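You operate a simulated robot arm through the tools that you are given. There is no shell and no other tool. Be economical: measure what you need, move in short steps, check, and stop when the job is done.

You are at the controls of a simulated two-armed robot. One attempt, no reset.

TASK
Take the white roller from the top of the load bench and put it on the bare patch of the stock table. Hold the purple tote on the packing bench steady with one hand and put the blue tin from the top of the load bench in it with the other. Fetch the yellow tag from the hatch bench and set it on the teal pad there. Put the grey filter on the white tray on the hatch bench. Put the tan disc from the hatch bench on the top of the feed table. Take the green block from the packing bench and leave it on the tan shard. Take the black tin on the packing bench and put it away on the top of the issue table. Take the wooden block and leave it on the setter on the packing bench. Turn the time dial to 2 s. Take the black cartridge and put it on the green tile. Put the blue terminal on the packing bench away on the service bench. Any order will do. Set down upright: green block, black tin, wooden block, black cartridge.

The check looks at the end state, three seconds after you hand in, the way a careful person would. Anything else that was tipped, shoved, dropped, spilled or broken makes it a failure.

THE ROBOT
Two 7-joint arms with two-finger parallel grippers on one trunk, on a base that drives. Base frame: it is fixed to the floor where the robot stands at the start and does not move with it; the origin is under the middle of the robot, x ahead of it, y to its left, z up; the surface under the hand at the start is at about z = 0.85. Units: m, degrees, N and s.
The left shoulder is at the start at [0.11, 0.169, 1.411], the right one opposite. With the tool pointing down near the work surface each hand reaches from about 0.44 to 0.74 m from the robot's upright axis, wherever it stands, measured 20 degrees to its own side. Places, roughly: bare patch of the stock table (29x20 cm) [-1.28, 0.42, 0.8]; black cartridge (9x8x12 cm) [-1.5, 2.6, 0.9]; black tin (8x8x9 cm) [-2, 4, 0.9]; blue terminal (3x10x2 cm) [-1.5, 4.2, 0.9]; blue tin (8x8x7 cm) [0.7, 0.1, 0.9]; green block (3x5x7 cm) [-1.5, 1.5, 0.9]; green tile (15x15x2 cm) [-1.7, 2.5, 0.9]; grey filter (6x6x13 cm) [0.8, -7.7, 0.9]; purple tote (24x17x16 cm) [-1.6, 1.9, 0.9]; service bench [-1.4, -8.6, 0.9]; setter (15x15x3 cm) [-2, 1.9, 0.9]; tan disc (5x5x2 cm) [0.6, -6.8, 0.9]; tan shard (8x6x3 cm) [-1.6, 1.5, 0.9]; teal pad (9x9x2 cm) [0.6, -7, 0.9]; time dial [-1.9, 2.2, 0.9]; top of the feed table [0.3, -4.2, 0.7]; top of the issue table [-0.2, 6.5, 0.9]; white roller (4x4x10 cm) [0.7, -0.2, 0.9]; white tray (11x12x3 cm) [0.8, -8, 0.9]; wooden block (5x4x6 cm) [-2, 2.2, 0.9]; yellow tag [0.75, -7.5, 1]. Payload 1.57 kg a hand.
The tool frame of a hand sits at the grasp point between the pads (the TCP): z along the fingers, y along the line on which they close. The tips reach 0.03 m beyond it. Largest opening 0.08 m; finger width 0.017, thickness 0.012; the body of the gripper, 0.04 by 0.082 m, starts 0.08 m behind the TCP.
Orientation is that of the tool frame in the base frame, as [roll, pitch, yaw] about the fixed x, y, z axes, in that order (R = Rz(yaw) Ry(pitch) Rx(roll)). With the fingers straight down and closing along the base's y, the tool's x points along the base's -x, its y along +y and its z along -z.

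THE INTERFACE
- The arms move only by the tool move_arm. It takes "left_moves", "right_moves" or both (then of equal length, played together; a hand with none holds still); each is a list of rows, each a list of 7 numbers: the shift along the base's x, y, z in mm, then the turn, a rotation vector about the base's x, y, z in degrees, then the closure in counts, from 0 (fully open) to 255 (shut). In form: [[dx, dy, dz, wx, wy, wz, hand], ...]. A call has 1 to 8 rows; each row shifts and turns the commanded pose from where the row before left it. A row lasts 0.2 s, in which the tool goes at most 0.05 m and 8.6 degrees; a call with a longer step from one row to the next is refused whole, and so is a gripper value outside its range. A pose out of reach is approached as far as the arm can. The call stops where the force on the tool passes 40 N (or 10 N more than at its start, if that is more) or the arm is blocked; 0.2 s more then pass. The fingers move at their own pace (about 0.072 m/s each) and stop on an object; they squeeze with about 34 N. The grip force told is the motor's: it shows also when the fingers shut on nothing. Time passes only in rows, and 0.2 s behind the last, so rows that do not move let the fingers close. The reply holds the time, the measured pose of the TCP, the force on the tool along the base axes, the opening and the grip force, in the units named above and with some noise, with the torque about the TCP (base axes, N m) and any sound that the robot's microphone picked up.
- Cameras (640 x 400 px; columns grow to the right, rows downward): "scene" is now at [0.1615, -0.0158, 1.6006]; the picture's right is [-0.21, -0.98, 0.00], its down [-0.69, 0.14, -0.71] and it looks along [0.70, -0.15, -0.70] (base axes); focal length 258 px, centre (320, 200). "left" rides on the left gripper at [0.072, 0.007, -0.122] in its tool frame; the picture's right is [-0.09, 1.00, 0.00], its down [-0.84, -0.08, -0.54] and it looks along [-0.54, -0.05, 0.84] (tool axes); focal length 238 px, centre (320, 200). "right" rides on the right gripper at [0.072, -0.007, -0.122] in its tool frame; the picture's right is [0.09, 1.00, 0.00], its down [-0.84, 0.08, -0.54] and it looks along [-0.54, 0.05, 0.84] (tool axes); focal length 238 px, centre (320, 200). There is no depth. A picture from a camera that has moved, and an enlarged one, comes with that camera's place and axes in the base frame and with its lens.
- capture(camera): a new picture of that camera. It takes no simulated time.
- raise_lower(by): slides the trunk up (or, below 0, down) by that many m; the arms and the scene camera ride with it, the base frame stays. It gives what a move gives, with no picture.
- steer(legs): drives the robot by 1 to 6 legs, each [ahead, left, turn to the left] in m, m and degrees, along the robot's own axes; the way and the turn of a leg run together, so that a leg with both is an arc; at most 1.5 m and 180 degrees a leg. The arms and the cameras ride along, it lands a little off, and it stops where it bumps. It gives what a move gives.
- aim_head(pan, tilt): turns the head with the scene camera to pan (to the left, within 86 degrees either way) and tilt (down, from -29 to 69), counted from straight ahead of the robot. It gives what a move gives.
- close_up(camera, box): a new picture of the part [left, top, right, bottom] of that camera's present view, enlarged. It takes no simulated time.
- close_job(): hands the job in; it is judged then, once.

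Go step by step. Nothing tells you exact positions but the pictures and the camera data: compare them with the known pose of the tool, close in by small moves and look again before you grip or let go. The budget is 535 turns and 320 pictures, counting those below and the enlarged ones. Unless the task says otherwise, let go and move clear before handing in.

The tools are called after "Call:" as a command line: name --argument value ..., lists and objects as JSON in quotes. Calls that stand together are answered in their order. move_arm: Moves the arms, as the interface text tells. Its arguments: {"type":"object","properties":{"left_moves":{"type":"array","items":{"type":"array","items":{"type":"number"}}},"right_moves":{"type":"array","items":{"type":"array","items":{"type":"number"}}}},"required":[]} The other tools are called the same way: raise_lower (by) slides the trunk up or down; steer (legs) drives the base; aim_head (pan, tilt) turns the head that bears the scene camera; capture (camera) takes a picture; close_up (camera, box) takes an enlarged picture of a part of a camera's view; close_job () hands the job in.

At the start:

```text
clock: 0.0
left_eef_pos: [0.6903, 0.1685, 1.0347]
left_orientation: [179.9, -0.1, 180.0]
left_wrist_force: [-0.1, -0.2, 1.5]
left_moment: [-0.03, 0.0, 0.01]
left_gripper_width: 0.0802
left_gripper_force: 0.1
right_eef_pos: [0.6397, -0.3101, 1.0735]
right_orientation: [-180.0, 0.0, 179.9]
right_wrist_force: [-0.2, 0.5, -0.4]
right_moment: [-0.02, 0.01, -0.05]
right_gripper_width: 0.0799
right_gripper_force: 0.0
trunk travel left (down, up): [-0.725, 0.165]
robot x, y, heading: [-0.002, -0.0, -0.3]
head pan, tilt: [-11.9, 44.5]
```

scene: 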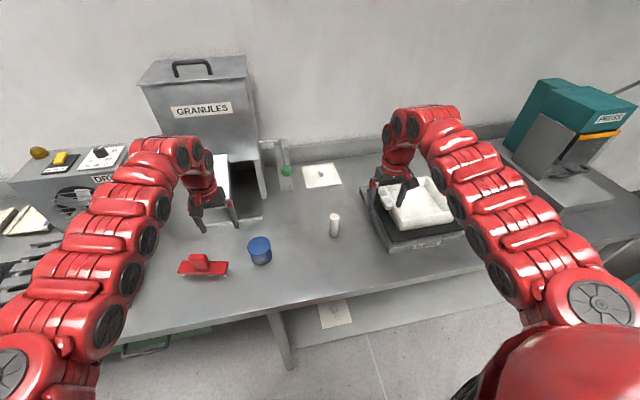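
right: 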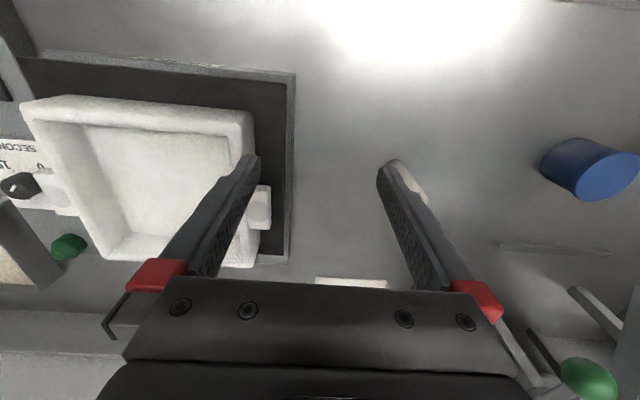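
left: 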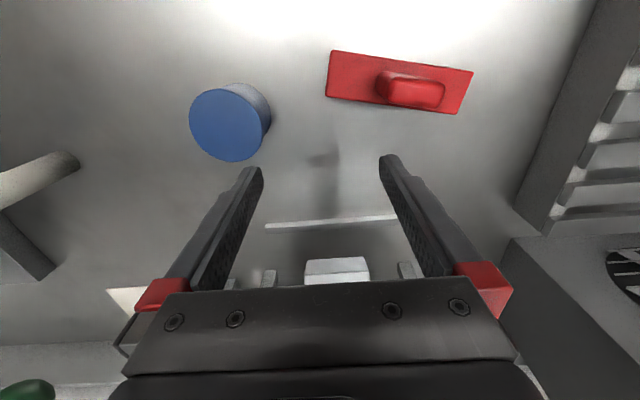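

I see the load bench with the white roller near [0.73, -0.19] and the blue tin near [0.69, 0.07]. I'll look closer at both before gripping.

Call:
close_up --camera "scene" --box '[220, 160, 380, 290]'

Call:
move_arm --right_moves '[[40, 40, 0, 0, 0, 0, 0], [40, 40, 0, 0, 0, 0, 0], [0, 38, 0, 0, 0, 0, 0]]' --left_moves '[[0, -33, 0, 0, 0, 0, 0], [0, -33, 0, 0, 0, 0, 0], [0, -33, 0, 0, 0, 0, 0]]'

```text
3.08 times, centred on (300, 225) of scene
camera zoom: at [0.1615, -0.0158, 1.6006], right [-0.21, -0.98, 0.0], down [-0.69, 0.14, -0.71], along [0.7, -0.15, -0.7], focal length 795 px, centre (382, 123)
```

zoom: 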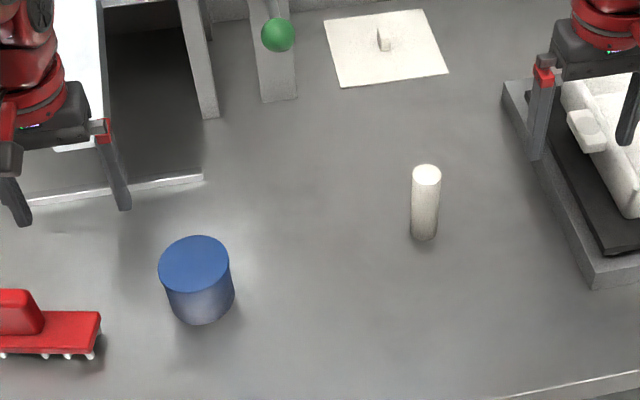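

```text
refused: row 1 steps farther than a row can; nothing moved
```

Tin diameter looks about 7.4 cm, roller stands at about [0.722, -0.186]. I move each hand above its object.

Call:
move_arm --right_moves '[[28, 40, 0, 0, 0, 0, 0], [28, 40, 0, 0, 0, 0, 0], [26, 44, 0, 0, 0, 0, 0], [0, 0, 0, 0, 0, 0, 0]]' --left_moves '[[0, -33, 0, 0, 0, 0, 0], [-6, -33, 0, 0, 0, 0, 0], [-6, -32, 0, 0, 0, 0, 0], [0, 0, 0, 0, 0, 0, 0]]'

Call:
capture --camera "right"

Call:
capture --camera "left"

```text
refused: row 3 steps farther than a row can; nothing moved
```

```text
315 pictures are left
camera right: at [0.5674, -0.3183, 1.1962], right [-0.09, 1.0, 0.0], down [0.84, 0.08, 0.54], along [0.54, 0.05, -0.84], focal length 238 px, centre (320, 200)
```

right: 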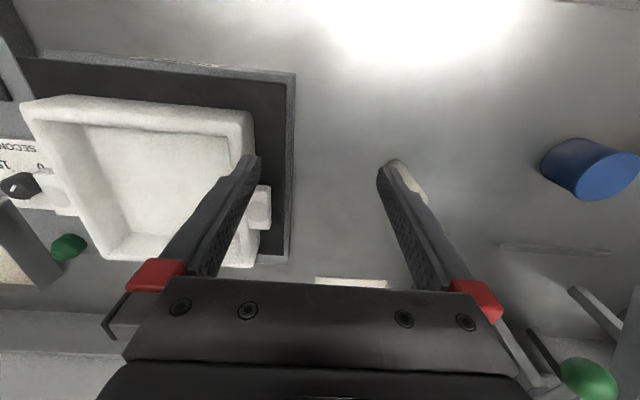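

```text
314 pictures are left
camera left: at [0.6183, 0.1745, 1.1567], right [0.09, 1.0, 0.0], down [0.84, -0.08, 0.54], along [0.54, -0.05, -0.84], focal length 238 px, centre (320, 200)
```

left: 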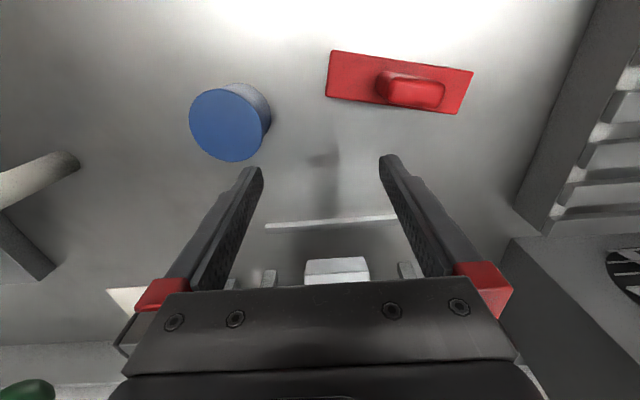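

Both estimates agree with the wrist view (tin ≈ [0.677, 0.075]). I move with shorter steps.

Call:
move_arm --right_moves '[[28, 40, 0, 0, 0, 0, 0], [28, 40, 0, 0, 0, 0, 0], [26, 40, 0, 0, 0, 0, 0], [0, 4, 0, 0, 0, 0, 0], [0, 0, 0, 0, 0, 0, 0]]' --left_moves '[[0, -33, 0, 0, 0, 0, 0], [-6, -33, 0, 0, 0, 0, 0], [-6, -28, 0, 0, 0, 0, 0], [0, 0, 0, 0, 0, 0, 0], [0, 0, 0, 0, 0, 0, 0]]'

Call:
capture --camera "right"

Call:
capture --camera "left"

```text
clock: 1.2
left_eef_pos: [0.6789, 0.0744, 1.0356]
left_orientation: [179.9, -0.1, -180.0]
left_wrist_force: [-0.4, 0.2, -0.2]
left_moment: [-0.02, 0.0, 0.03]
left_gripper_width: 0.0801
left_gripper_force: 0.0
right_eef_pos: [0.7206, -0.1875, 1.0741]
right_orientation: [-180.0, 0.1, -180.0]
right_wrist_force: [0.2, 0.0, 0.0]
right_moment: [-0.02, 0.04, -0.01]
right_gripper_width: 0.0798
right_gripper_force: 0.0
trunk travel left (down, up): [-0.725, 0.165]
robot x, y, heading: [0.0004, -0.0039, -0.1]
head pan, tilt: [-11.9, 44.5]
```

```text
313 pictures are left
camera right: at [0.6493, -0.1938, 1.1959], right [-0.09, 1.0, 0.0], down [0.84, 0.08, 0.54], along [0.54, 0.05, -0.84], focal length 238 px, centre (320, 200)
```

right: 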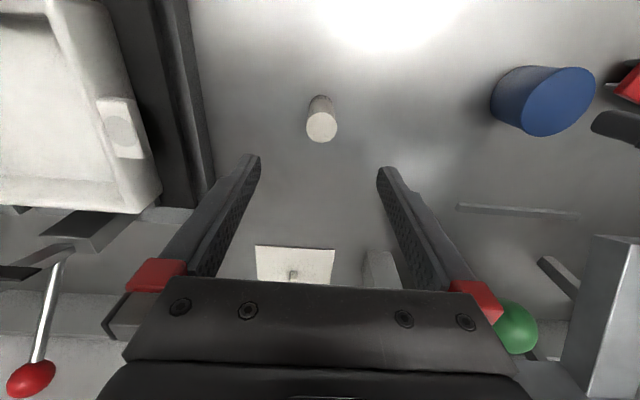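

```text
312 pictures are left
camera left: at [0.6056, 0.08, 1.1565], right [0.09, 1.0, 0.0], down [0.84, -0.08, 0.54], along [0.54, -0.05, -0.84], focal length 238 px, centre (320, 200)
```

left: 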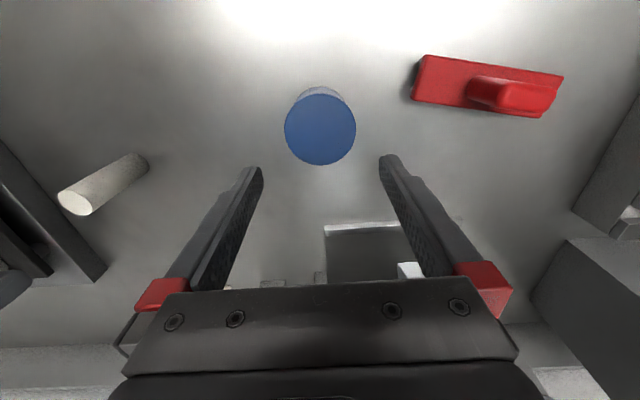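

Both are aligned; I lower in steps, open.

Call:
move_arm --right_moves '[[0, 0, -45, 0, 0, 0, 0], [-2, 0, -45, 0, 0, 0, 0], [0, 0, -40, 0, 0, 0, 0], [0, 0, -28, 0, 0, 0, 0], [0, 0, 0, 0, 0, 0, 0]]' --left_moves '[[-3, 0, -40, 0, 0, 0, 0], [0, 0, -40, 0, 0, 0, 0], [0, 0, -30, 0, 0, 0, 0], [0, 0, -30, 0, 0, 0, 0], [0, 0, 0, 0, 0, 0, 0]]'

Call:
capture --camera "left"

Call:
capture --camera "right"

```text
clock: 2.4
left_eef_pos: [0.6751, 0.0734, 0.8954]
left_orientation: [179.9, 0.0, 180.0]
left_wrist_force: [-0.4, 0.2, 0.2]
left_moment: [-0.01, 0.02, -0.02]
left_gripper_width: 0.0798
left_gripper_force: 0.0
right_eef_pos: [0.7177, -0.1871, 0.9161]
right_orientation: [179.9, 0.1, -180.0]
right_wrist_force: [0.5, -0.7, 0.1]
right_moment: [0.0, 0.0, 0.02]
right_gripper_width: 0.0802
right_gripper_force: 0.1
trunk travel left (down, up): [-0.725, 0.165]
robot x, y, heading: [-0.0001, 0.0027, 0.2]
head pan, tilt: [-11.9, 44.5]
```

```text
311 pictures are left
camera left: at [0.6028, 0.0796, 1.017], right [0.09, 1.0, 0.0], down [0.84, -0.08, 0.54], along [0.54, -0.05, -0.84], focal length 238 px, centre (320, 200)
```

left: 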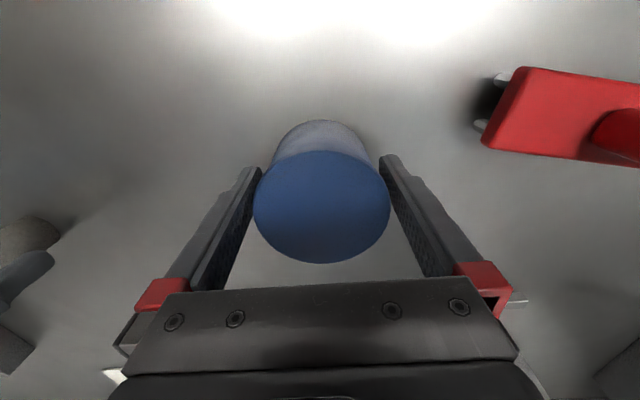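

```text
310 pictures are left
camera right: at [0.6458, -0.1947, 1.0383], right [-0.09, 1.0, 0.0], down [0.84, 0.08, 0.54], along [0.54, 0.05, -0.84], focal length 238 px, centre (320, 200)
```

right: 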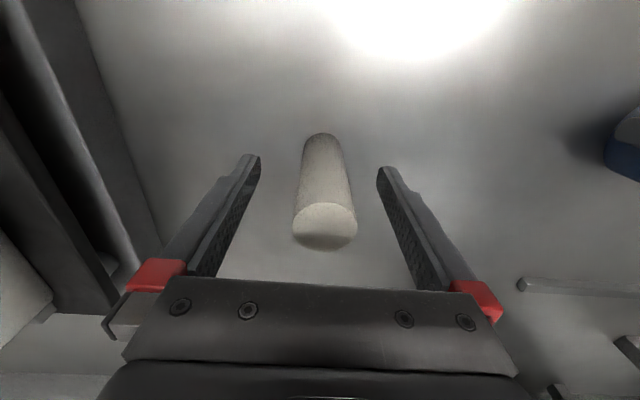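

Both objects sit centred between the fingers. I close both hands.

Call:
move_arm --right_moves '[[0, 0, 0, 0, 0, 0, 255], [0, 0, 0, 0, 0, 0, 255], [0, 0, 0, 0, 0, 0, 255], [0, 0, 0, 0, 0, 0, 255], [0, 0, 0, 0, 0, 0, 255]]' --left_moves '[[-4, 0, 0, 0, 0, 0, 0], [0, 0, 0, 0, 0, 0, 255], [0, 0, 0, 0, 0, 0, 255], [0, 0, 0, 0, 0, 0, 255], [0, 0, 0, 0, 0, 0, 255]]'

Call:
move_arm --right_moves '[[0, 0, 40, 0, 0, 0, 255], [0, 0, 40, 0, 0, 0, 255], [0, 0, 40, 0, 0, 0, 255], [0, 0, 40, 0, 0, 0, 255], [0, 0, 0, 0, 0, 0, 255]]' --left_moves '[[0, 0, 40, 0, 0, 0, 255], [0, 0, 40, 0, 0, 0, 255], [0, 0, 40, 0, 0, 0, 255], [0, 0, 40, 0, 0, 0, 255], [0, 0, 0, 0, 0, 0, 255]]'

Call:
capture --camera "scene"

```text
clock: 3.6
left_eef_pos: [0.6704, 0.0733, 0.895]
left_orientation: [-180.0, 0.0, -180.0]
left_wrist_force: [-0.9, 0.2, 0.3]
left_moment: [0.01, 0.0, 0.01]
left_gripper_width: 0.0709
left_gripper_force: 33.8
right_eef_pos: [0.7187, -0.1861, 0.9157]
right_orientation: [179.9, 0.0, 180.0]
right_wrist_force: [-0.1, 0.0, 0.1]
right_moment: [-0.07, -0.02, -0.04]
right_gripper_width: 0.0309
right_gripper_force: 34.1
trunk travel left (down, up): [-0.725, 0.165]
robot x, y, heading: [-0.0, 0.0033, -0.1]
head pan, tilt: [-11.9, 44.5]
```

```text
clock: 4.8
left_eef_pos: [0.6735, 0.0752, 1.0552]
left_orientation: [180.0, -0.3, -179.9]
left_wrist_force: [0.0, -0.4, -2.1]
left_moment: [-0.02, 0.04, 0.01]
left_gripper_width: 0.0712
left_gripper_force: 33.7
right_eef_pos: [0.7203, -0.1876, 1.0753]
right_orientation: [-180.0, -0.2, 180.0]
right_wrist_force: [-0.6, -1.1, -2.2]
right_moment: [-0.01, -0.02, -0.03]
right_gripper_width: 0.0308
right_gripper_force: 34.1
trunk travel left (down, up): [-0.725, 0.165]
robot x, y, heading: [0.0015, -0.0019, 0.1]
head pan, tilt: [-11.9, 44.5]
```

```text
309 pictures are left
camera scene: at [0.1633, -0.0165, 1.6003], right [-0.21, -0.98, 0.0], down [-0.69, 0.14, -0.71], along [0.7, -0.15, -0.7], focal length 258 px, centre (320, 200)
```

scene: 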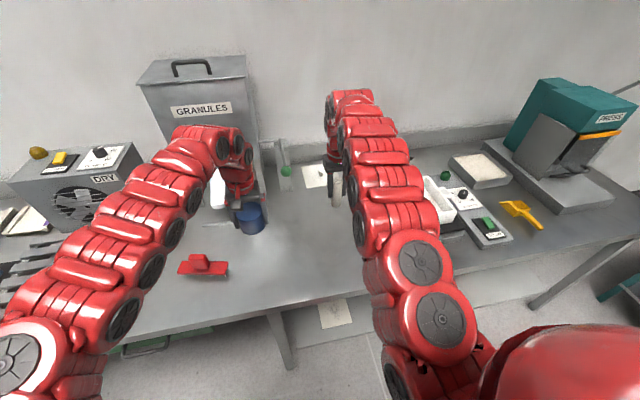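

Both are held. I back up a little and look around with the head before turning.

Call:
steer --legs '[[-0.35, 0, 0]]'

Call:
aim_head --pan 86 --tilt 25

Call:
capture --camera "scene"

Call:
aim_head --pan -86 --tilt 25

Call:
capture --camera "scene"

```text
clock: 7.1
left_eef_pos: [0.323, 0.0754, 1.0539]
left_orientation: [-180.0, -0.2, 179.9]
left_wrist_force: [-0.6, -1.1, -2.4]
left_moment: [-0.02, 0.01, 0.02]
left_gripper_width: 0.071
left_gripper_force: 33.9
right_eef_pos: [0.3715, -0.187, 1.076]
right_orientation: [179.9, 0.0, 180.0]
right_wrist_force: [-1.0, 0.0, -1.6]
right_moment: [0.01, -0.04, -0.01]
right_gripper_width: 0.0305
right_gripper_force: 33.4
trunk travel left (down, up): [-0.725, 0.165]
robot x, y, heading: [-0.348, 0.0006, -0.0]
head pan, tilt: [-11.9, 44.5]
```

```text
clock: 8.8
left_eef_pos: [0.3223, 0.0759, 1.0542]
left_orientation: [-180.0, -0.1, -180.0]
left_wrist_force: [0.4, 0.4, -2.9]
left_moment: [0.02, 0.01, -0.04]
left_gripper_width: 0.071
left_gripper_force: 33.7
right_eef_pos: [0.37, -0.187, 1.0764]
right_orientation: [180.0, 0.0, 180.0]
right_wrist_force: [0.4, 0.2, -1.7]
right_moment: [0.02, -0.02, 0.03]
right_gripper_width: 0.0311
right_gripper_force: 33.3
trunk travel left (down, up): [-0.725, 0.165]
robot x, y, heading: [-0.3491, -0.0014, -0.0]
head pan, tilt: [85.9, 25.0]
```

```text
308 pictures are left
camera scene: at [-0.2607, 0.0929, 1.6304], right [1.0, -0.07, 0.0], down [-0.03, -0.42, -0.91], along [0.06, 0.9, -0.42], focal length 258 px, centre (320, 200)
```

scene: 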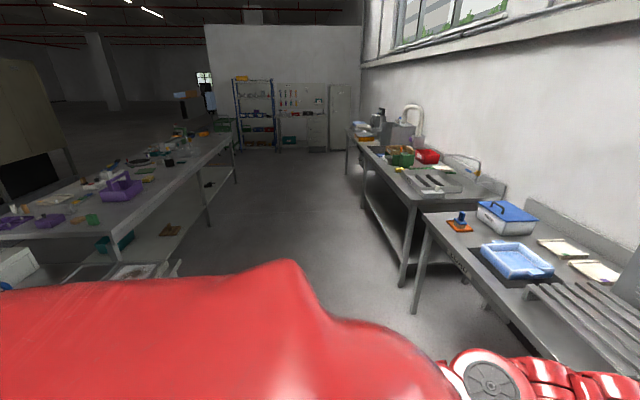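

```text
clock: 11.4
left_eef_pos: [0.3226, 0.0752, 1.0555]
left_orientation: [179.9, -0.1, -179.9]
left_wrist_force: [0.7, -0.4, -2.3]
left_moment: [0.02, 0.0, -0.01]
left_gripper_width: 0.0711
left_gripper_force: 33.8
right_eef_pos: [0.3706, -0.1868, 1.0753]
right_orientation: [180.0, -0.1, 179.9]
right_wrist_force: [0.0, 0.7, -1.6]
right_moment: [-0.01, 0.0, 0.0]
right_gripper_width: 0.0311
right_gripper_force: 33.7
trunk travel left (down, up): [-0.725, 0.165]
robot x, y, heading: [-0.3504, -0.0009, 0.0]
head pan, tilt: [-85.9, 25.0]
```

```text
307 pictures are left
camera scene: at [-0.2605, -0.0909, 1.6304], right [-1.0, -0.07, 0.0], down [-0.03, 0.42, -0.91], along [0.06, -0.9, -0.42], focal length 258 px, centre (320, 200)
```

scene: 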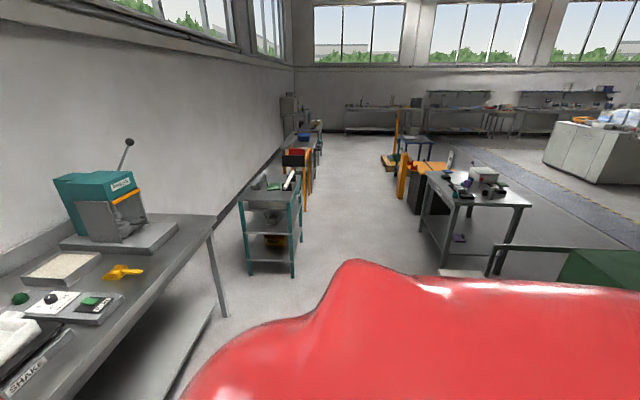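

The aisle is clear; the packing bench is along x ≈ -1.4 on the other side. I turn left 90° and look toward the stock table.

Call:
steer --legs '[[0, 0, 90]]'

Call:
aim_head --pan 70 --tilt 35

Call:
capture --camera "scene"

```text
clock: 15.7
left_eef_pos: [-0.4361, 0.6708, 1.0549]
left_orientation: [180.0, -0.1, -88.9]
left_wrist_force: [-0.1, -0.4, -3.0]
left_moment: [0.0, -0.02, 0.01]
left_gripper_width: 0.0703
left_gripper_force: 33.8
right_eef_pos: [-0.1745, 0.7223, 1.0755]
right_orientation: [179.9, -0.1, -89.0]
right_wrist_force: [0.0, 1.0, -1.1]
right_moment: [-0.02, -0.01, -0.01]
right_gripper_width: 0.0313
right_gripper_force: 34.3
trunk travel left (down, up): [-0.725, 0.165]
robot x, y, heading: [-0.3485, -0.0009, 91.0]
head pan, tilt: [-85.9, 25.0]
```

```text
clock: 18.1
left_eef_pos: [-0.4363, 0.6708, 1.0546]
left_orientation: [-180.0, -0.1, -89.0]
left_wrist_force: [-0.3, -0.2, -3.1]
left_moment: [-0.02, -0.01, 0.0]
left_gripper_width: 0.0709
left_gripper_force: 34.5
right_eef_pos: [-0.1746, 0.7214, 1.0753]
right_orientation: [-180.0, -0.1, -89.1]
right_wrist_force: [0.2, 0.6, -2.4]
right_moment: [0.01, 0.01, -0.02]
right_gripper_width: 0.031
right_gripper_force: 34.1
trunk travel left (down, up): [-0.725, 0.165]
robot x, y, heading: [-0.3466, -0.0001, 91.0]
head pan, tilt: [70.0, 35.0]
```

```text
306 pictures are left
camera scene: at [-0.4327, 0.1108, 1.6146], right [0.33, 0.95, 0.0], down [0.54, -0.19, -0.82], along [-0.77, 0.27, -0.57], focal length 258 px, centre (320, 200)
```

scene: 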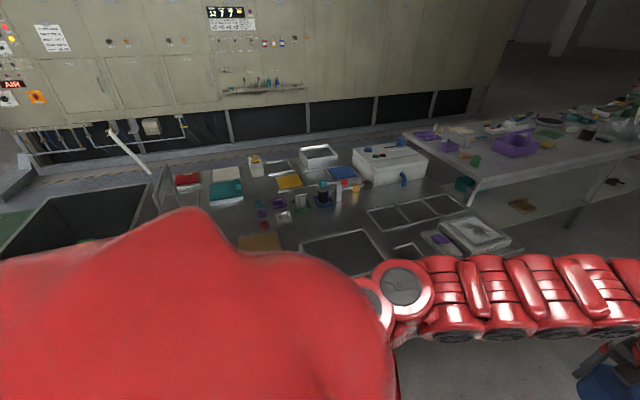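

I see the crowded stock table ahead-left. I turn to face it.

Call:
steer --legs '[[0, 0, 89]]'

Call:
aim_head --pan -15 --tilt 38

Call:
capture --camera "scene"

```text
clock: 22.2
left_eef_pos: [-1.0215, -0.0705, 1.0544]
left_orientation: [180.0, -0.1, -0.5]
left_wrist_force: [0.7, 0.0, -2.0]
left_moment: [-0.02, -0.03, 0.01]
left_gripper_width: 0.07
left_gripper_force: 33.8
right_eef_pos: [-1.0678, 0.1921, 1.0745]
right_orientation: [179.9, -0.1, -0.4]
right_wrist_force: [0.3, 0.3, -2.0]
right_moment: [-0.01, 0.0, 0.04]
right_gripper_width: 0.0307
right_gripper_force: 34.1
trunk travel left (down, up): [-0.725, 0.165]
robot x, y, heading: [-0.3518, 0.001, 179.6]
head pan, tilt: [70.0, 35.0]
```

```text
clock: 23.8
left_eef_pos: [-1.0208, -0.0699, 1.0548]
left_orientation: [-180.0, 0.0, -0.4]
left_wrist_force: [-0.6, 0.0, -1.8]
left_moment: [0.01, -0.03, 0.0]
left_gripper_width: 0.0698
left_gripper_force: 33.6
right_eef_pos: [-1.0677, 0.1922, 1.0756]
right_orientation: [-180.0, -0.2, -0.4]
right_wrist_force: [0.6, 0.9, -1.5]
right_moment: [0.01, -0.04, -0.02]
right_gripper_width: 0.0305
right_gripper_force: 34.3
trunk travel left (down, up): [-0.725, 0.165]
robot x, y, heading: [-0.3497, -0.0007, 179.9]
head pan, tilt: [-15.0, 38.0]
```

```text
305 pictures are left
camera scene: at [-0.5125, 0.0243, 1.61], right [0.26, 0.96, 0.0], down [0.59, -0.16, -0.79], along [-0.76, 0.21, -0.62], focal length 258 px, centre (320, 200)
```

scene: 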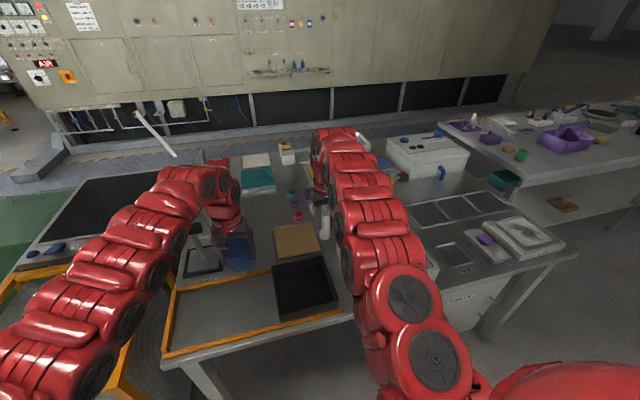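

The right arm blocks the patch region. I strafe right 0.3 m and tuck to see the table.

Call:
steer --legs '[[0, -0.3, 0]]'

Call:
aim_head --pan 0 --tilt 45

Call:
capture --camera "scene"

Call:
capture --camera "right"

```text
clock: 25.9
left_eef_pos: [-1.0193, 0.2263, 1.0553]
left_orientation: [179.9, -0.1, -0.4]
left_wrist_force: [0.5, 0.0, -2.1]
left_moment: [-0.02, -0.03, -0.01]
left_gripper_width: 0.0697
left_gripper_force: 33.9
right_eef_pos: [-1.065, 0.4897, 1.0757]
right_orientation: [-179.9, -0.1, -0.3]
right_wrist_force: [0.3, 0.1, -2.8]
right_moment: [-0.03, -0.02, 0.02]
right_gripper_width: 0.0307
right_gripper_force: 34.1
trunk travel left (down, up): [-0.725, 0.165]
robot x, y, heading: [-0.3483, 0.2991, 179.6]
head pan, tilt: [-15.0, 38.0]
```

```text
clock: 26.6
left_eef_pos: [-1.0203, 0.2282, 1.0543]
left_orientation: [179.8, -0.1, -0.5]
left_wrist_force: [0.5, 1.2, -2.6]
left_moment: [0.03, -0.03, -0.01]
left_gripper_width: 0.0698
left_gripper_force: 33.8
right_eef_pos: [-1.065, 0.492, 1.0748]
right_orientation: [179.9, 0.0, -0.4]
right_wrist_force: [-0.4, -0.3, -1.2]
right_moment: [-0.01, 0.0, -0.02]
right_gripper_width: 0.0307
right_gripper_force: 33.3
trunk travel left (down, up): [-0.725, 0.165]
robot x, y, heading: [-0.3478, 0.2996, 179.7]
head pan, tilt: [0.0, 45.0]
```

```text
304 pictures are left
camera scene: at [-0.5085, 0.3006, 1.5998], right [0.01, 1.0, 0.0], down [0.71, -0.01, -0.71], along [-0.71, 0.01, -0.71], focal length 258 px, centre (320, 200)
```

scene: 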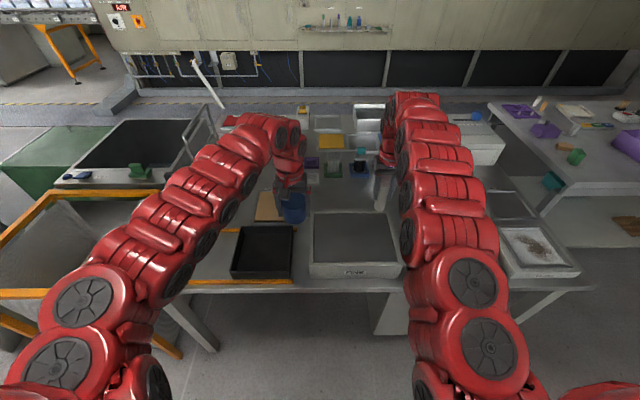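

```text
303 pictures are left
camera right: at [-0.9943, 0.4963, 1.1977], right [0.09, -1.0, 0.0], down [-0.84, -0.07, 0.54], along [-0.54, -0.05, -0.84], focal length 238 px, centre (320, 200)
```

right: 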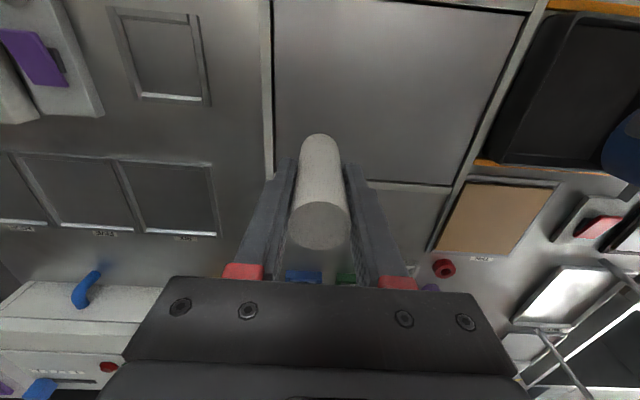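

The patch should lie just beyond the framed board. I enlarge the gap between the arms.

Call:
close_up --camera "scene" --box '[250, 90, 430, 290]'

```text
2.00 times, centred on (340, 190) of scene
camera zoom: at [-0.5085, 0.3006, 1.5998], right [0.01, 1.0, 0.0], down [0.71, -0.01, -0.71], along [-0.71, 0.01, -0.71], focal length 517 px, centre (280, 220)
```

zoom: 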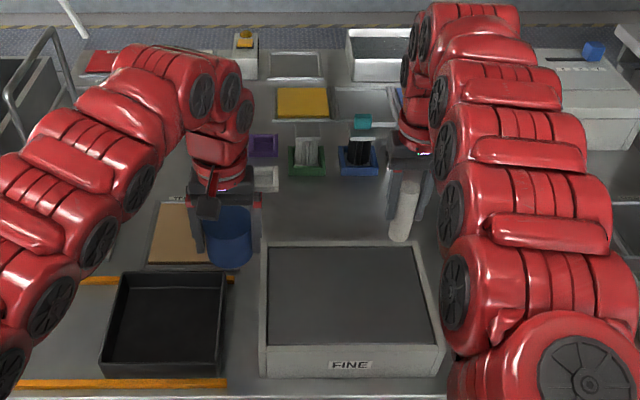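

The bare patch is the clear steel area between the FINE box and the small green/blue pads, around [-1.3, 0.42]. I drive ahead 0.21 m and then view with the right wrist camera.

Call:
steer --legs '[[0.22, 0.05, 0]]'

Call:
capture --camera "right"

Call:
capture --camera "scene"

```text
clock: 28.4
left_eef_pos: [-1.2404, 0.1777, 1.0556]
left_orientation: [-180.0, -0.1, -0.4]
left_wrist_force: [-0.5, 1.0, -2.8]
left_moment: [0.03, -0.06, -0.03]
left_gripper_width: 0.0699
left_gripper_force: 33.7
right_eef_pos: [-1.2853, 0.4419, 1.076]
right_orientation: [180.0, -0.1, -0.4]
right_wrist_force: [0.2, -0.3, -3.0]
right_moment: [0.02, 0.0, -0.01]
right_gripper_width: 0.0303
right_gripper_force: 34.2
trunk travel left (down, up): [-0.725, 0.165]
robot x, y, heading: [-0.5728, 0.2499, 179.6]
head pan, tilt: [0.0, 45.0]
```

```text
301 pictures are left
camera right: at [-1.2152, 0.4475, 1.1981], right [0.09, -1.0, 0.0], down [-0.84, -0.07, 0.54], along [-0.54, -0.05, -0.84], focal length 238 px, centre (320, 200)
```

right: 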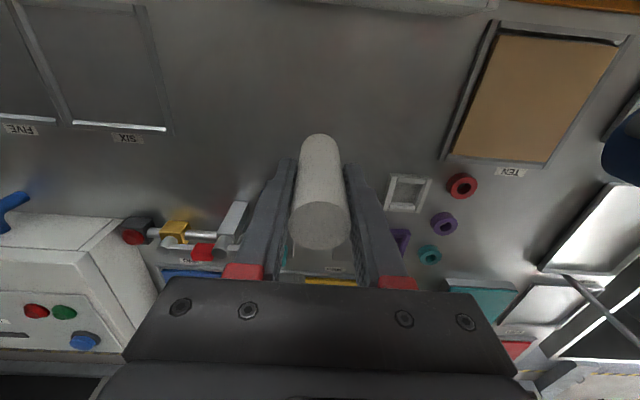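

```text
300 pictures are left
camera scene: at [-0.7291, 0.2518, 1.5999], right [0.01, 1.0, 0.0], down [0.71, 0.0, -0.71], along [-0.71, 0.0, -0.71], focal length 258 px, centre (320, 200)
```

scene: 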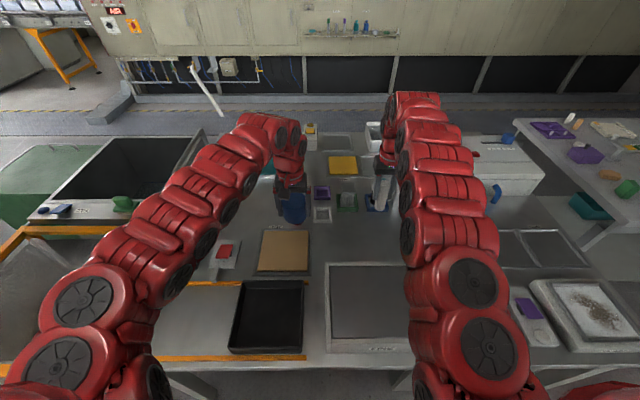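

The bare steel around [-1.28, 0.42] is confirmed clear. I shift 22 mm and lower toward contact.

Call:
move_arm --right_moves '[[0, -20, -45, 0, 0, 0, 255], [0, 0, -45, 0, 0, 0, 255], [0, 0, -45, 0, 0, 0, 255], [0, 0, -40, 0, 0, 0, 255], [0, 0, 0, 0, 0, 0, 255]]'

Call:
capture --camera "right"

```text
clock: 29.6
left_eef_pos: [-1.2409, 0.1793, 1.0538]
left_orientation: [-180.0, -0.1, -0.4]
left_wrist_force: [-0.1, 0.5, -2.0]
left_moment: [0.01, -0.02, 0.0]
left_gripper_width: 0.0699
left_gripper_force: 33.8
right_eef_pos: [-1.2829, 0.4206, 0.9004]
right_orientation: [179.9, -0.1, -0.4]
right_wrist_force: [0.2, -0.1, -2.6]
right_moment: [-0.02, -0.01, 0.02]
right_gripper_width: 0.0307
right_gripper_force: 34.1
right hand out of reach, approached as far as the arm can: row 4
trunk travel left (down, up): [-0.725, 0.165]
robot x, y, heading: [-0.5709, 0.2517, 179.5]
head pan, tilt: [0.0, 45.0]
```

```text
299 pictures are left
camera right: at [-1.2118, 0.4273, 1.0228], right [0.09, -1.0, 0.0], down [-0.84, -0.07, 0.54], along [-0.54, -0.05, -0.84], focal length 238 px, centre (320, 200)
```

right: 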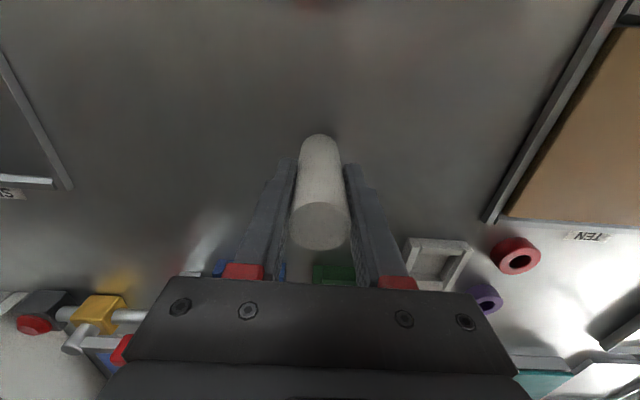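

Reach limit; I lower the trunk slightly and settle the roller by small steps.

Call:
raise_lower --by -0.025

Call:
move_arm --right_moves '[[0, 0, -4, 0, 0, 0, 255], [0, 0, 0, 0, 0, 0, 255]]'

```text
clock: 30.3
left_eef_pos: [-1.2405, 0.1794, 1.0298]
left_orientation: [-179.9, -0.2, -0.4]
left_wrist_force: [-0.3, 0.0, -2.3]
left_moment: [-0.02, -0.02, 0.0]
left_gripper_width: 0.0698
left_gripper_force: 34.0
right_eef_pos: [-1.283, 0.4206, 0.8757]
right_orientation: [179.9, -0.1, -0.4]
right_wrist_force: [-0.5, -0.6, -2.3]
right_moment: [0.0, -0.01, -0.02]
right_gripper_width: 0.0305
right_gripper_force: 34.4
trunk travel left (down, up): [-0.7, 0.19]
robot x, y, heading: [-0.572, 0.2497, 179.4]
head pan, tilt: [0.0, 45.0]
```

```text
clock: 30.9
left_eef_pos: [-1.2398, 0.1795, 1.0293]
left_orientation: [179.9, -0.1, -0.4]
left_wrist_force: [-0.1, 0.5, -3.0]
left_moment: [-0.02, -0.05, -0.01]
left_gripper_width: 0.0699
left_gripper_force: 33.2
right_eef_pos: [-1.2815, 0.4213, 0.8723]
right_orientation: [-180.0, -0.1, -0.4]
right_wrist_force: [0.3, 0.5, -1.6]
right_moment: [0.0, -0.02, 0.04]
right_gripper_width: 0.0304
right_gripper_force: 34.5
trunk travel left (down, up): [-0.7, 0.19]
robot x, y, heading: [-0.5646, 0.2494, 179.8]
head pan, tilt: [0.0, 45.0]
```

No contact yet; I continue down in small steps watching the force.

Call:
raise_lower --by -0.02

```text
clock: 31.4
left_eef_pos: [-1.2382, 0.1783, 1.0138]
left_orientation: [179.9, 0.0, -0.3]
left_wrist_force: [-0.6, 0.0, -3.9]
left_moment: [-0.03, -0.05, 0.01]
left_gripper_width: 0.0698
left_gripper_force: 33.8
right_eef_pos: [-1.2856, 0.4221, 0.8639]
right_orientation: [179.9, 0.9, -0.4]
right_wrist_force: [11.1, -1.6, 29.2]
right_moment: [0.02, -0.56, -0.05]
right_gripper_width: 0.0304
right_gripper_force: 34.4
trunk travel left (down, up): [-0.682, 0.208]
robot x, y, heading: [-0.5689, 0.2512, 179.6]
head pan, tilt: [0.0, 45.0]
stopped: the force on the tool passed its limit at 60 N (the readings are from after the stop); the commanded pose is now the measured one
```

Contact at z≈0.864 (table 0.80). I ease the load, then open slowly.

Call:
move_arm --right_moves '[[0, 0, 2, 0, -0.9, 0, 255], [0, 0, 0, 0, 0, 0, 255]]'

```text
clock: 32.0
left_eef_pos: [-1.2383, 0.1779, 1.0145]
left_orientation: [-180.0, 0.0, -0.4]
left_wrist_force: [0.7, -0.5, -2.0]
left_moment: [0.01, -0.05, 0.0]
left_gripper_width: 0.0697
left_gripper_force: 33.7
right_eef_pos: [-1.2856, 0.4215, 0.8622]
right_orientation: [180.0, 1.1, -0.4]
right_wrist_force: [-1.5, -1.2, 31.0]
right_moment: [-0.08, 0.08, 0.01]
right_gripper_width: 0.0306
right_gripper_force: 33.8
trunk travel left (down, up): [-0.682, 0.208]
robot x, y, heading: [-0.5696, 0.245, 179.5]
head pan, tilt: [0.0, 45.0]
```

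Call:
raise_lower --by 0.004

Call:
capture --camera "right"

```text
clock: 32.6
left_eef_pos: [-1.2396, 0.1786, 1.0166]
left_orientation: [180.0, -0.1, -0.3]
left_wrist_force: [-0.1, 0.3, -3.0]
left_moment: [-0.02, 0.0, 0.0]
left_gripper_width: 0.0696
left_gripper_force: 34.2
right_eef_pos: [-1.2843, 0.4201, 0.8636]
right_orientation: [180.0, 0.6, -0.5]
right_wrist_force: [-5.3, -1.9, 13.2]
right_moment: [-0.11, 0.61, 0.05]
right_gripper_width: 0.0308
right_gripper_force: 34.0
trunk travel left (down, up): [-0.686, 0.204]
robot x, y, heading: [-0.5688, 0.2491, 179.4]
head pan, tilt: [0.0, 45.0]
```

```text
298 pictures are left
camera right: at [-1.2124, 0.427, 0.9846], right [0.09, -1.0, 0.0], down [-0.83, -0.07, 0.55], along [-0.55, -0.05, -0.83], focal length 238 px, centre (320, 200)
```

right: 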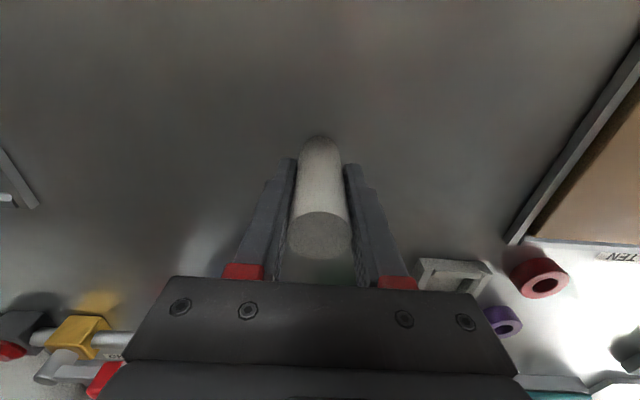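

Call:
raise_lower --by 0.003

```text
clock: 33.1
left_eef_pos: [-1.2411, 0.1786, 1.0186]
left_orientation: [179.9, -0.1, -0.4]
left_wrist_force: [0.0, -0.6, -3.1]
left_moment: [0.02, -0.04, -0.01]
left_gripper_width: 0.0697
left_gripper_force: 34.2
right_eef_pos: [-1.2843, 0.4226, 0.8643]
right_orientation: [-179.9, 0.5, -0.5]
right_wrist_force: [0.5, -0.3, -1.1]
right_moment: [-0.01, -0.03, -0.02]
right_gripper_width: 0.0308
right_gripper_force: 33.9
trunk travel left (down, up): [-0.689, 0.201]
robot x, y, heading: [-0.5689, 0.2498, 179.6]
head pan, tilt: [0.0, 45.0]
```

Load is gone; I release the roller gently and lift off.

Call:
move_arm --right_moves '[[0, 0, 0, 0, 0, 0, 140], [0, 0, 0, 0, 0, 0, 100], [0, 0, 0, 0, 0, 0, 40], [0, 0, 0, 0, 0, 0, 0], [0, 0, 0, 0, 0, 0, 0]]'

Call:
capture --camera "right"

Call:
move_arm --right_moves '[[0, 0, 40, 0, 0, 0, 0], [0, 0, 45, 0, 0, 0, 0], [0, 0, 45, 0, 0, 0, 0], [0, 0, 45, 0, 0, 0, 0]]'

Call:
capture --camera "right"

```text
clock: 34.3
left_eef_pos: [-1.2409, 0.1798, 1.0179]
left_orientation: [-179.9, -0.2, -0.3]
left_wrist_force: [-0.1, 0.0, -2.5]
left_moment: [0.01, -0.01, -0.02]
left_gripper_width: 0.0699
left_gripper_force: 33.9
right_eef_pos: [-1.2855, 0.4218, 0.8662]
right_orientation: [180.0, 0.7, -0.3]
right_wrist_force: [0.2, 0.4, -0.4]
right_moment: [-0.04, 0.03, -0.01]
right_gripper_width: 0.0801
right_gripper_force: 0.3
trunk travel left (down, up): [-0.689, 0.201]
robot x, y, heading: [-0.5718, 0.2509, 179.9]
head pan, tilt: [0.0, 45.0]
```

```text
297 pictures are left
camera right: at [-1.2133, 0.4276, 0.9875], right [0.09, -1.0, 0.0], down [-0.83, -0.07, 0.55], along [-0.55, -0.05, -0.84], focal length 238 px, centre (320, 200)
```

right: 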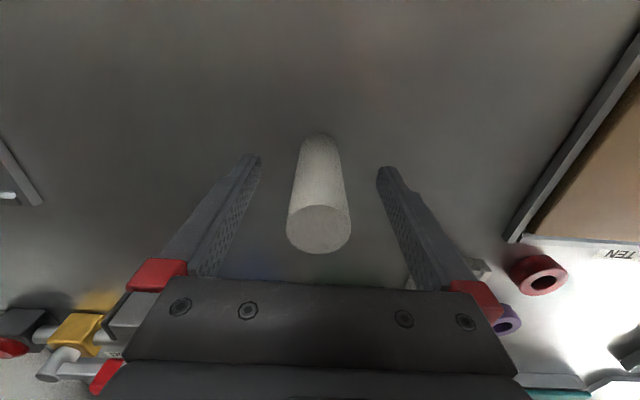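

```text
clock: 35.3
left_eef_pos: [-1.2406, 0.1796, 1.0196]
left_orientation: [180.0, -0.1, -0.4]
left_wrist_force: [0.5, 0.2, -2.7]
left_moment: [0.02, -0.02, -0.01]
left_gripper_width: 0.0699
left_gripper_force: 33.7
right_eef_pos: [-1.2853, 0.4223, 1.0428]
right_orientation: [180.0, 0.7, -0.3]
right_wrist_force: [0.1, -0.7, 0.3]
right_moment: [0.01, 0.01, 0.0]
right_gripper_width: 0.0797
right_gripper_force: 0.2
trunk travel left (down, up): [-0.689, 0.201]
robot x, y, heading: [-0.5668, 0.2485, 179.8]
head pan, tilt: [0.0, 45.0]
```

```text
296 pictures are left
camera right: at [-1.2114, 0.4286, 1.1647], right [0.08, -1.0, 0.0], down [-0.83, -0.07, 0.55], along [-0.55, -0.05, -0.83], focal length 238 px, centre (320, 200)
```

right: 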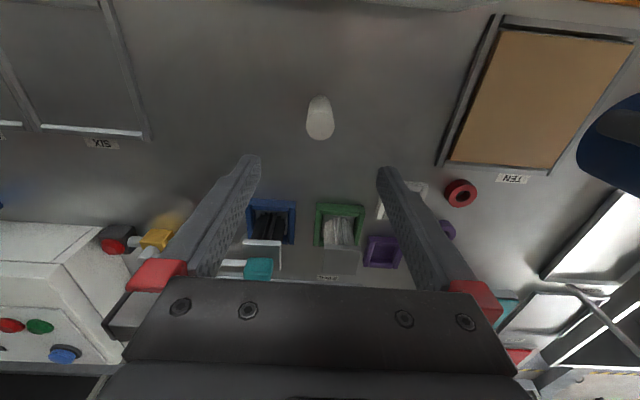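

The roller stands on the bare patch. I raise the trunk, back off and strafe right to the packing bench.

Call:
raise_lower --by 0.1

Call:
steer --legs '[[-0.2, 0, 0], [0, -1.3, 0]]'

Call:
aim_head --pan -10 --tilt 38

Call:
capture --camera "scene"

```text
clock: 36.6
left_eef_pos: [-1.2418, 0.1794, 1.1195]
left_orientation: [180.0, -0.2, -0.4]
left_wrist_force: [0.1, -0.1, -2.9]
left_moment: [-0.01, -0.07, 0.03]
left_gripper_width: 0.0697
left_gripper_force: 34.3
right_eef_pos: [-1.285, 0.423, 1.143]
right_orientation: [-180.0, 0.5, -0.4]
right_wrist_force: [0.7, 0.7, 1.0]
right_moment: [0.0, -0.02, 0.02]
right_gripper_width: 0.08
right_gripper_force: 0.1
trunk travel left (down, up): [-0.789, 0.101]
robot x, y, heading: [-0.568, 0.2486, 179.7]
head pan, tilt: [0.0, 45.0]
```

```text
clock: 44.3
left_eef_pos: [-1.0354, 1.4649, 1.1189]
left_orientation: [-179.9, -0.2, -0.1]
left_wrist_force: [-0.1, 0.3, -3.1]
left_moment: [-0.02, -0.02, -0.01]
left_gripper_width: 0.0694
left_gripper_force: 34.2
right_eef_pos: [-1.0807, 1.7094, 1.1417]
right_orientation: [180.0, 0.4, -0.1]
right_wrist_force: [-0.5, -0.1, -0.7]
right_moment: [-0.01, 0.02, 0.0]
right_gripper_width: 0.0797
right_gripper_force: 0.0
trunk travel left (down, up): [-0.789, 0.101]
robot x, y, heading: [-0.365, 1.5377, 180.2]
head pan, tilt: [0.0, 45.0]
```

```text
clock: 45.0
left_eef_pos: [-1.0359, 1.4658, 1.1201]
left_orientation: [179.9, 0.0, -0.1]
left_wrist_force: [0.5, 0.4, -2.2]
left_moment: [-0.01, -0.05, -0.01]
left_gripper_width: 0.0694
left_gripper_force: 33.8
right_eef_pos: [-1.0817, 1.7084, 1.1419]
right_orientation: [180.0, 0.6, 0.0]
right_wrist_force: [0.1, 0.1, 1.0]
right_moment: [0.01, 0.02, 0.0]
right_gripper_width: 0.0798
right_gripper_force: 0.0
trunk travel left (down, up): [-0.789, 0.101]
robot x, y, heading: [-0.366, 1.54, 180.1]
head pan, tilt: [-10.0, 38.0]
```

```text
295 pictures are left
camera scene: at [-0.5286, 1.5561, 1.6744], right [0.17, 0.98, 0.0], down [0.61, -0.11, -0.79], along [-0.78, 0.14, -0.62], focal length 258 px, centre (320, 200)
```

scene: 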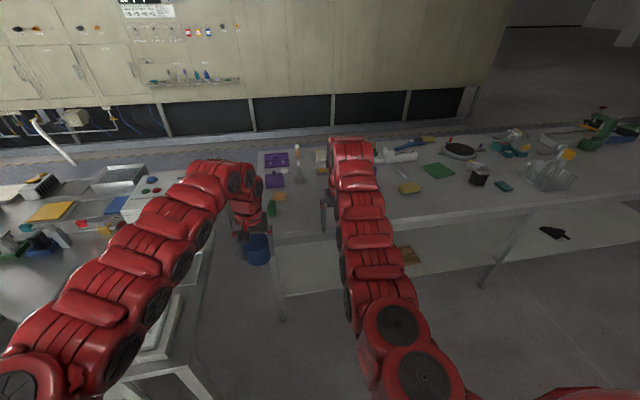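

The tote is hidden behind the right arm. I strafe another 0.3 m to face it and look again.

Call:
steer --legs '[[0, -0.36, 0]]'

Call:
aim_head --pan 0 --tilt 35

Call:
capture --camera "scene"

```text
clock: 47.4
left_eef_pos: [-1.0355, 1.8235, 1.1189]
left_orientation: [179.9, -0.1, 0.0]
left_wrist_force: [0.0, 0.0, -2.9]
left_moment: [0.01, -0.03, 0.01]
left_gripper_width: 0.0695
left_gripper_force: 33.9
right_eef_pos: [-1.0812, 2.0667, 1.1414]
right_orientation: [-180.0, 0.6, 0.0]
right_wrist_force: [0.2, 0.3, 0.1]
right_moment: [-0.01, 0.0, -0.01]
right_gripper_width: 0.0801
right_gripper_force: 0.0
trunk travel left (down, up): [-0.789, 0.101]
robot x, y, heading: [-0.3637, 1.9, 179.9]
head pan, tilt: [-10.0, 38.0]
```

```text
clock: 48.1
left_eef_pos: [-1.0358, 1.8248, 1.1182]
left_orientation: [179.9, -0.1, 0.0]
left_wrist_force: [-0.5, 0.0, -1.7]
left_moment: [-0.02, -0.05, 0.02]
left_gripper_width: 0.0693
left_gripper_force: 34.2
right_eef_pos: [-1.0811, 2.0677, 1.141]
right_orientation: [-179.9, 0.6, 0.0]
right_wrist_force: [-0.1, 0.0, -0.7]
right_moment: [0.0, -0.01, 0.0]
right_gripper_width: 0.08
right_gripper_force: 0.0
trunk travel left (down, up): [-0.789, 0.101]
robot x, y, heading: [-0.3626, 1.8969, 179.9]
head pan, tilt: [0.0, 35.0]
```

```text
294 pictures are left
camera scene: at [-0.5314, 1.9005, 1.679], right [0.0, 1.0, 0.0], down [0.57, 0.0, -0.82], along [-0.82, 0.0, -0.57], focal length 258 px, centre (320, 200)
```

scene: 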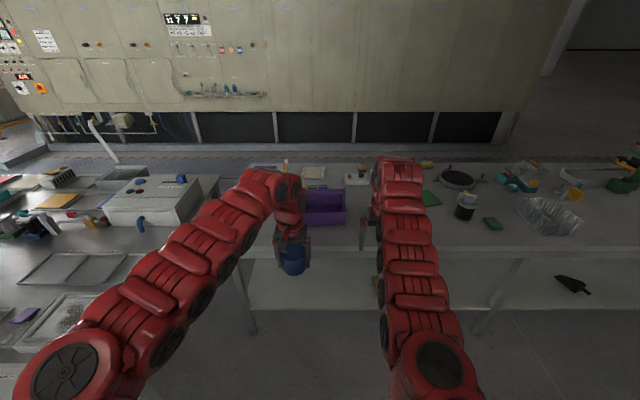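

Call:
close_up --camera "scene" --box '[230, 140, 400, 250]'

Call:
close_up --camera "scene" --box '[400, 140, 640, 260]'

```text
3.64 times, centred on (315, 195) of scene
camera zoom: at [-0.5314, 1.9005, 1.679], right [0.0, 1.0, 0.0], down [0.57, 0.0, -0.82], along [-0.82, 0.0, -0.57], focal length 940 px, centre (338, 218)
```

zoom: 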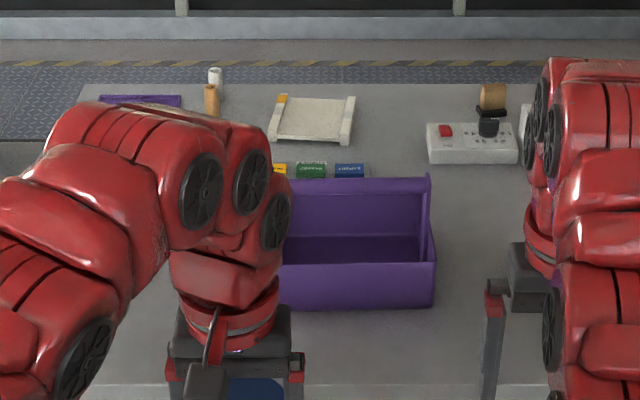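

```text
2.67 times, centred on (520, 200) of scene
camera zoom: at [-0.5314, 1.9005, 1.679], right [0.0, 1.0, 0.0], down [0.57, 0.0, -0.82], along [-0.82, 0.0, -0.57], focal length 689 px, centre (-213, 200)
```

zoom: 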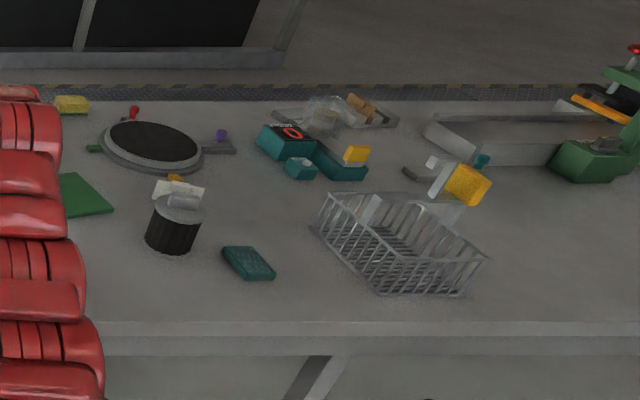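

The purple tote is an open-front bin around x −1.52…−1.67. I drive forward 0.4 m with the hands high and look again from the wrists.

Call:
steer --legs '[[0.4, 0, 0]]'

Call:
aim_head --pan 0 --tilt 50

Call:
capture --camera "scene"

Call:
capture --camera "right"

Call:
capture --camera "left"

```text
clock: 50.5
left_eef_pos: [-1.4332, 1.8262, 1.1185]
left_orientation: [179.8, -0.1, -0.3]
left_wrist_force: [-0.1, -1.1, -2.2]
left_moment: [0.02, -0.06, 0.02]
left_gripper_width: 0.0695
left_gripper_force: 34.3
right_eef_pos: [-1.4779, 2.0688, 1.1409]
right_orientation: [180.0, 0.7, -0.1]
right_wrist_force: [0.6, -0.1, -0.2]
right_moment: [0.04, 0.0, 0.0]
right_gripper_width: 0.0801
right_gripper_force: 0.1
trunk travel left (down, up): [-0.789, 0.101]
robot x, y, heading: [-0.7618, 1.8959, 179.9]
head pan, tilt: [0.0, 35.0]
```

```text
clock: 51.3
left_eef_pos: [-1.4333, 1.8266, 1.1187]
left_orientation: [179.9, -0.2, -0.2]
left_wrist_force: [-0.3, -1.3, -2.3]
left_moment: [0.03, -0.04, -0.02]
left_gripper_width: 0.0692
left_gripper_force: 33.7
right_eef_pos: [-1.4787, 2.0697, 1.141]
right_orientation: [-180.0, 0.5, -0.2]
right_wrist_force: [-0.8, -0.3, -0.4]
right_moment: [0.02, 0.0, -0.03]
right_gripper_width: 0.0798
right_gripper_force: 0.1
trunk travel left (down, up): [-0.789, 0.101]
robot x, y, heading: [-0.7627, 1.8996, 179.5]
head pan, tilt: [0.0, 50.0]
```

```text
291 pictures are left
camera scene: at [-0.9186, 1.9009, 1.6572], right [0.0, 1.0, 0.0], down [0.77, 0.0, -0.64], along [-0.64, 0.0, -0.77], focal length 258 px, centre (320, 200)
```

scene: 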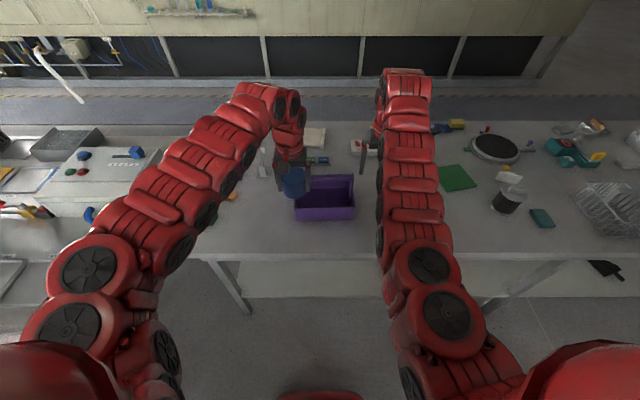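

```text
290 pictures are left
camera right: at [-1.4063, 2.0762, 1.2629], right [0.09, -1.0, 0.0], down [-0.83, -0.07, 0.55], along [-0.55, -0.05, -0.84], focal length 238 px, centre (320, 200)
```

right: 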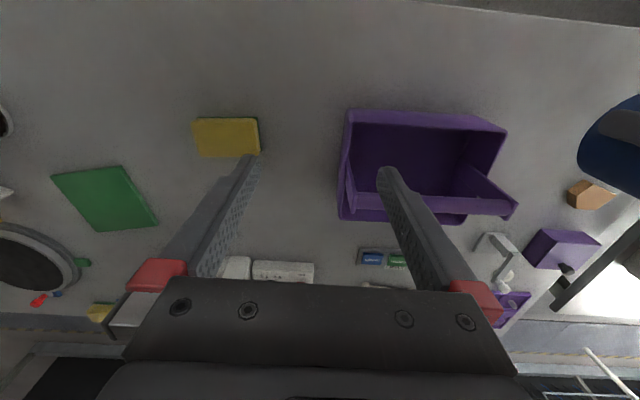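

```text
289 pictures are left
camera left: at [-1.3629, 1.8185, 1.2401], right [-0.09, -1.0, 0.0], down [-0.84, 0.08, 0.54], along [-0.54, 0.05, -0.84], focal length 238 px, centre (320, 200)
```

left: 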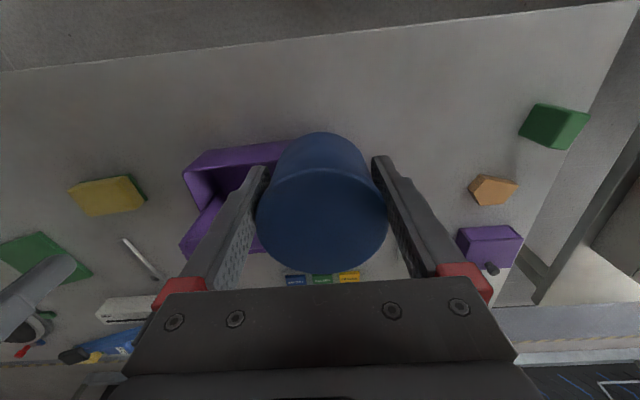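

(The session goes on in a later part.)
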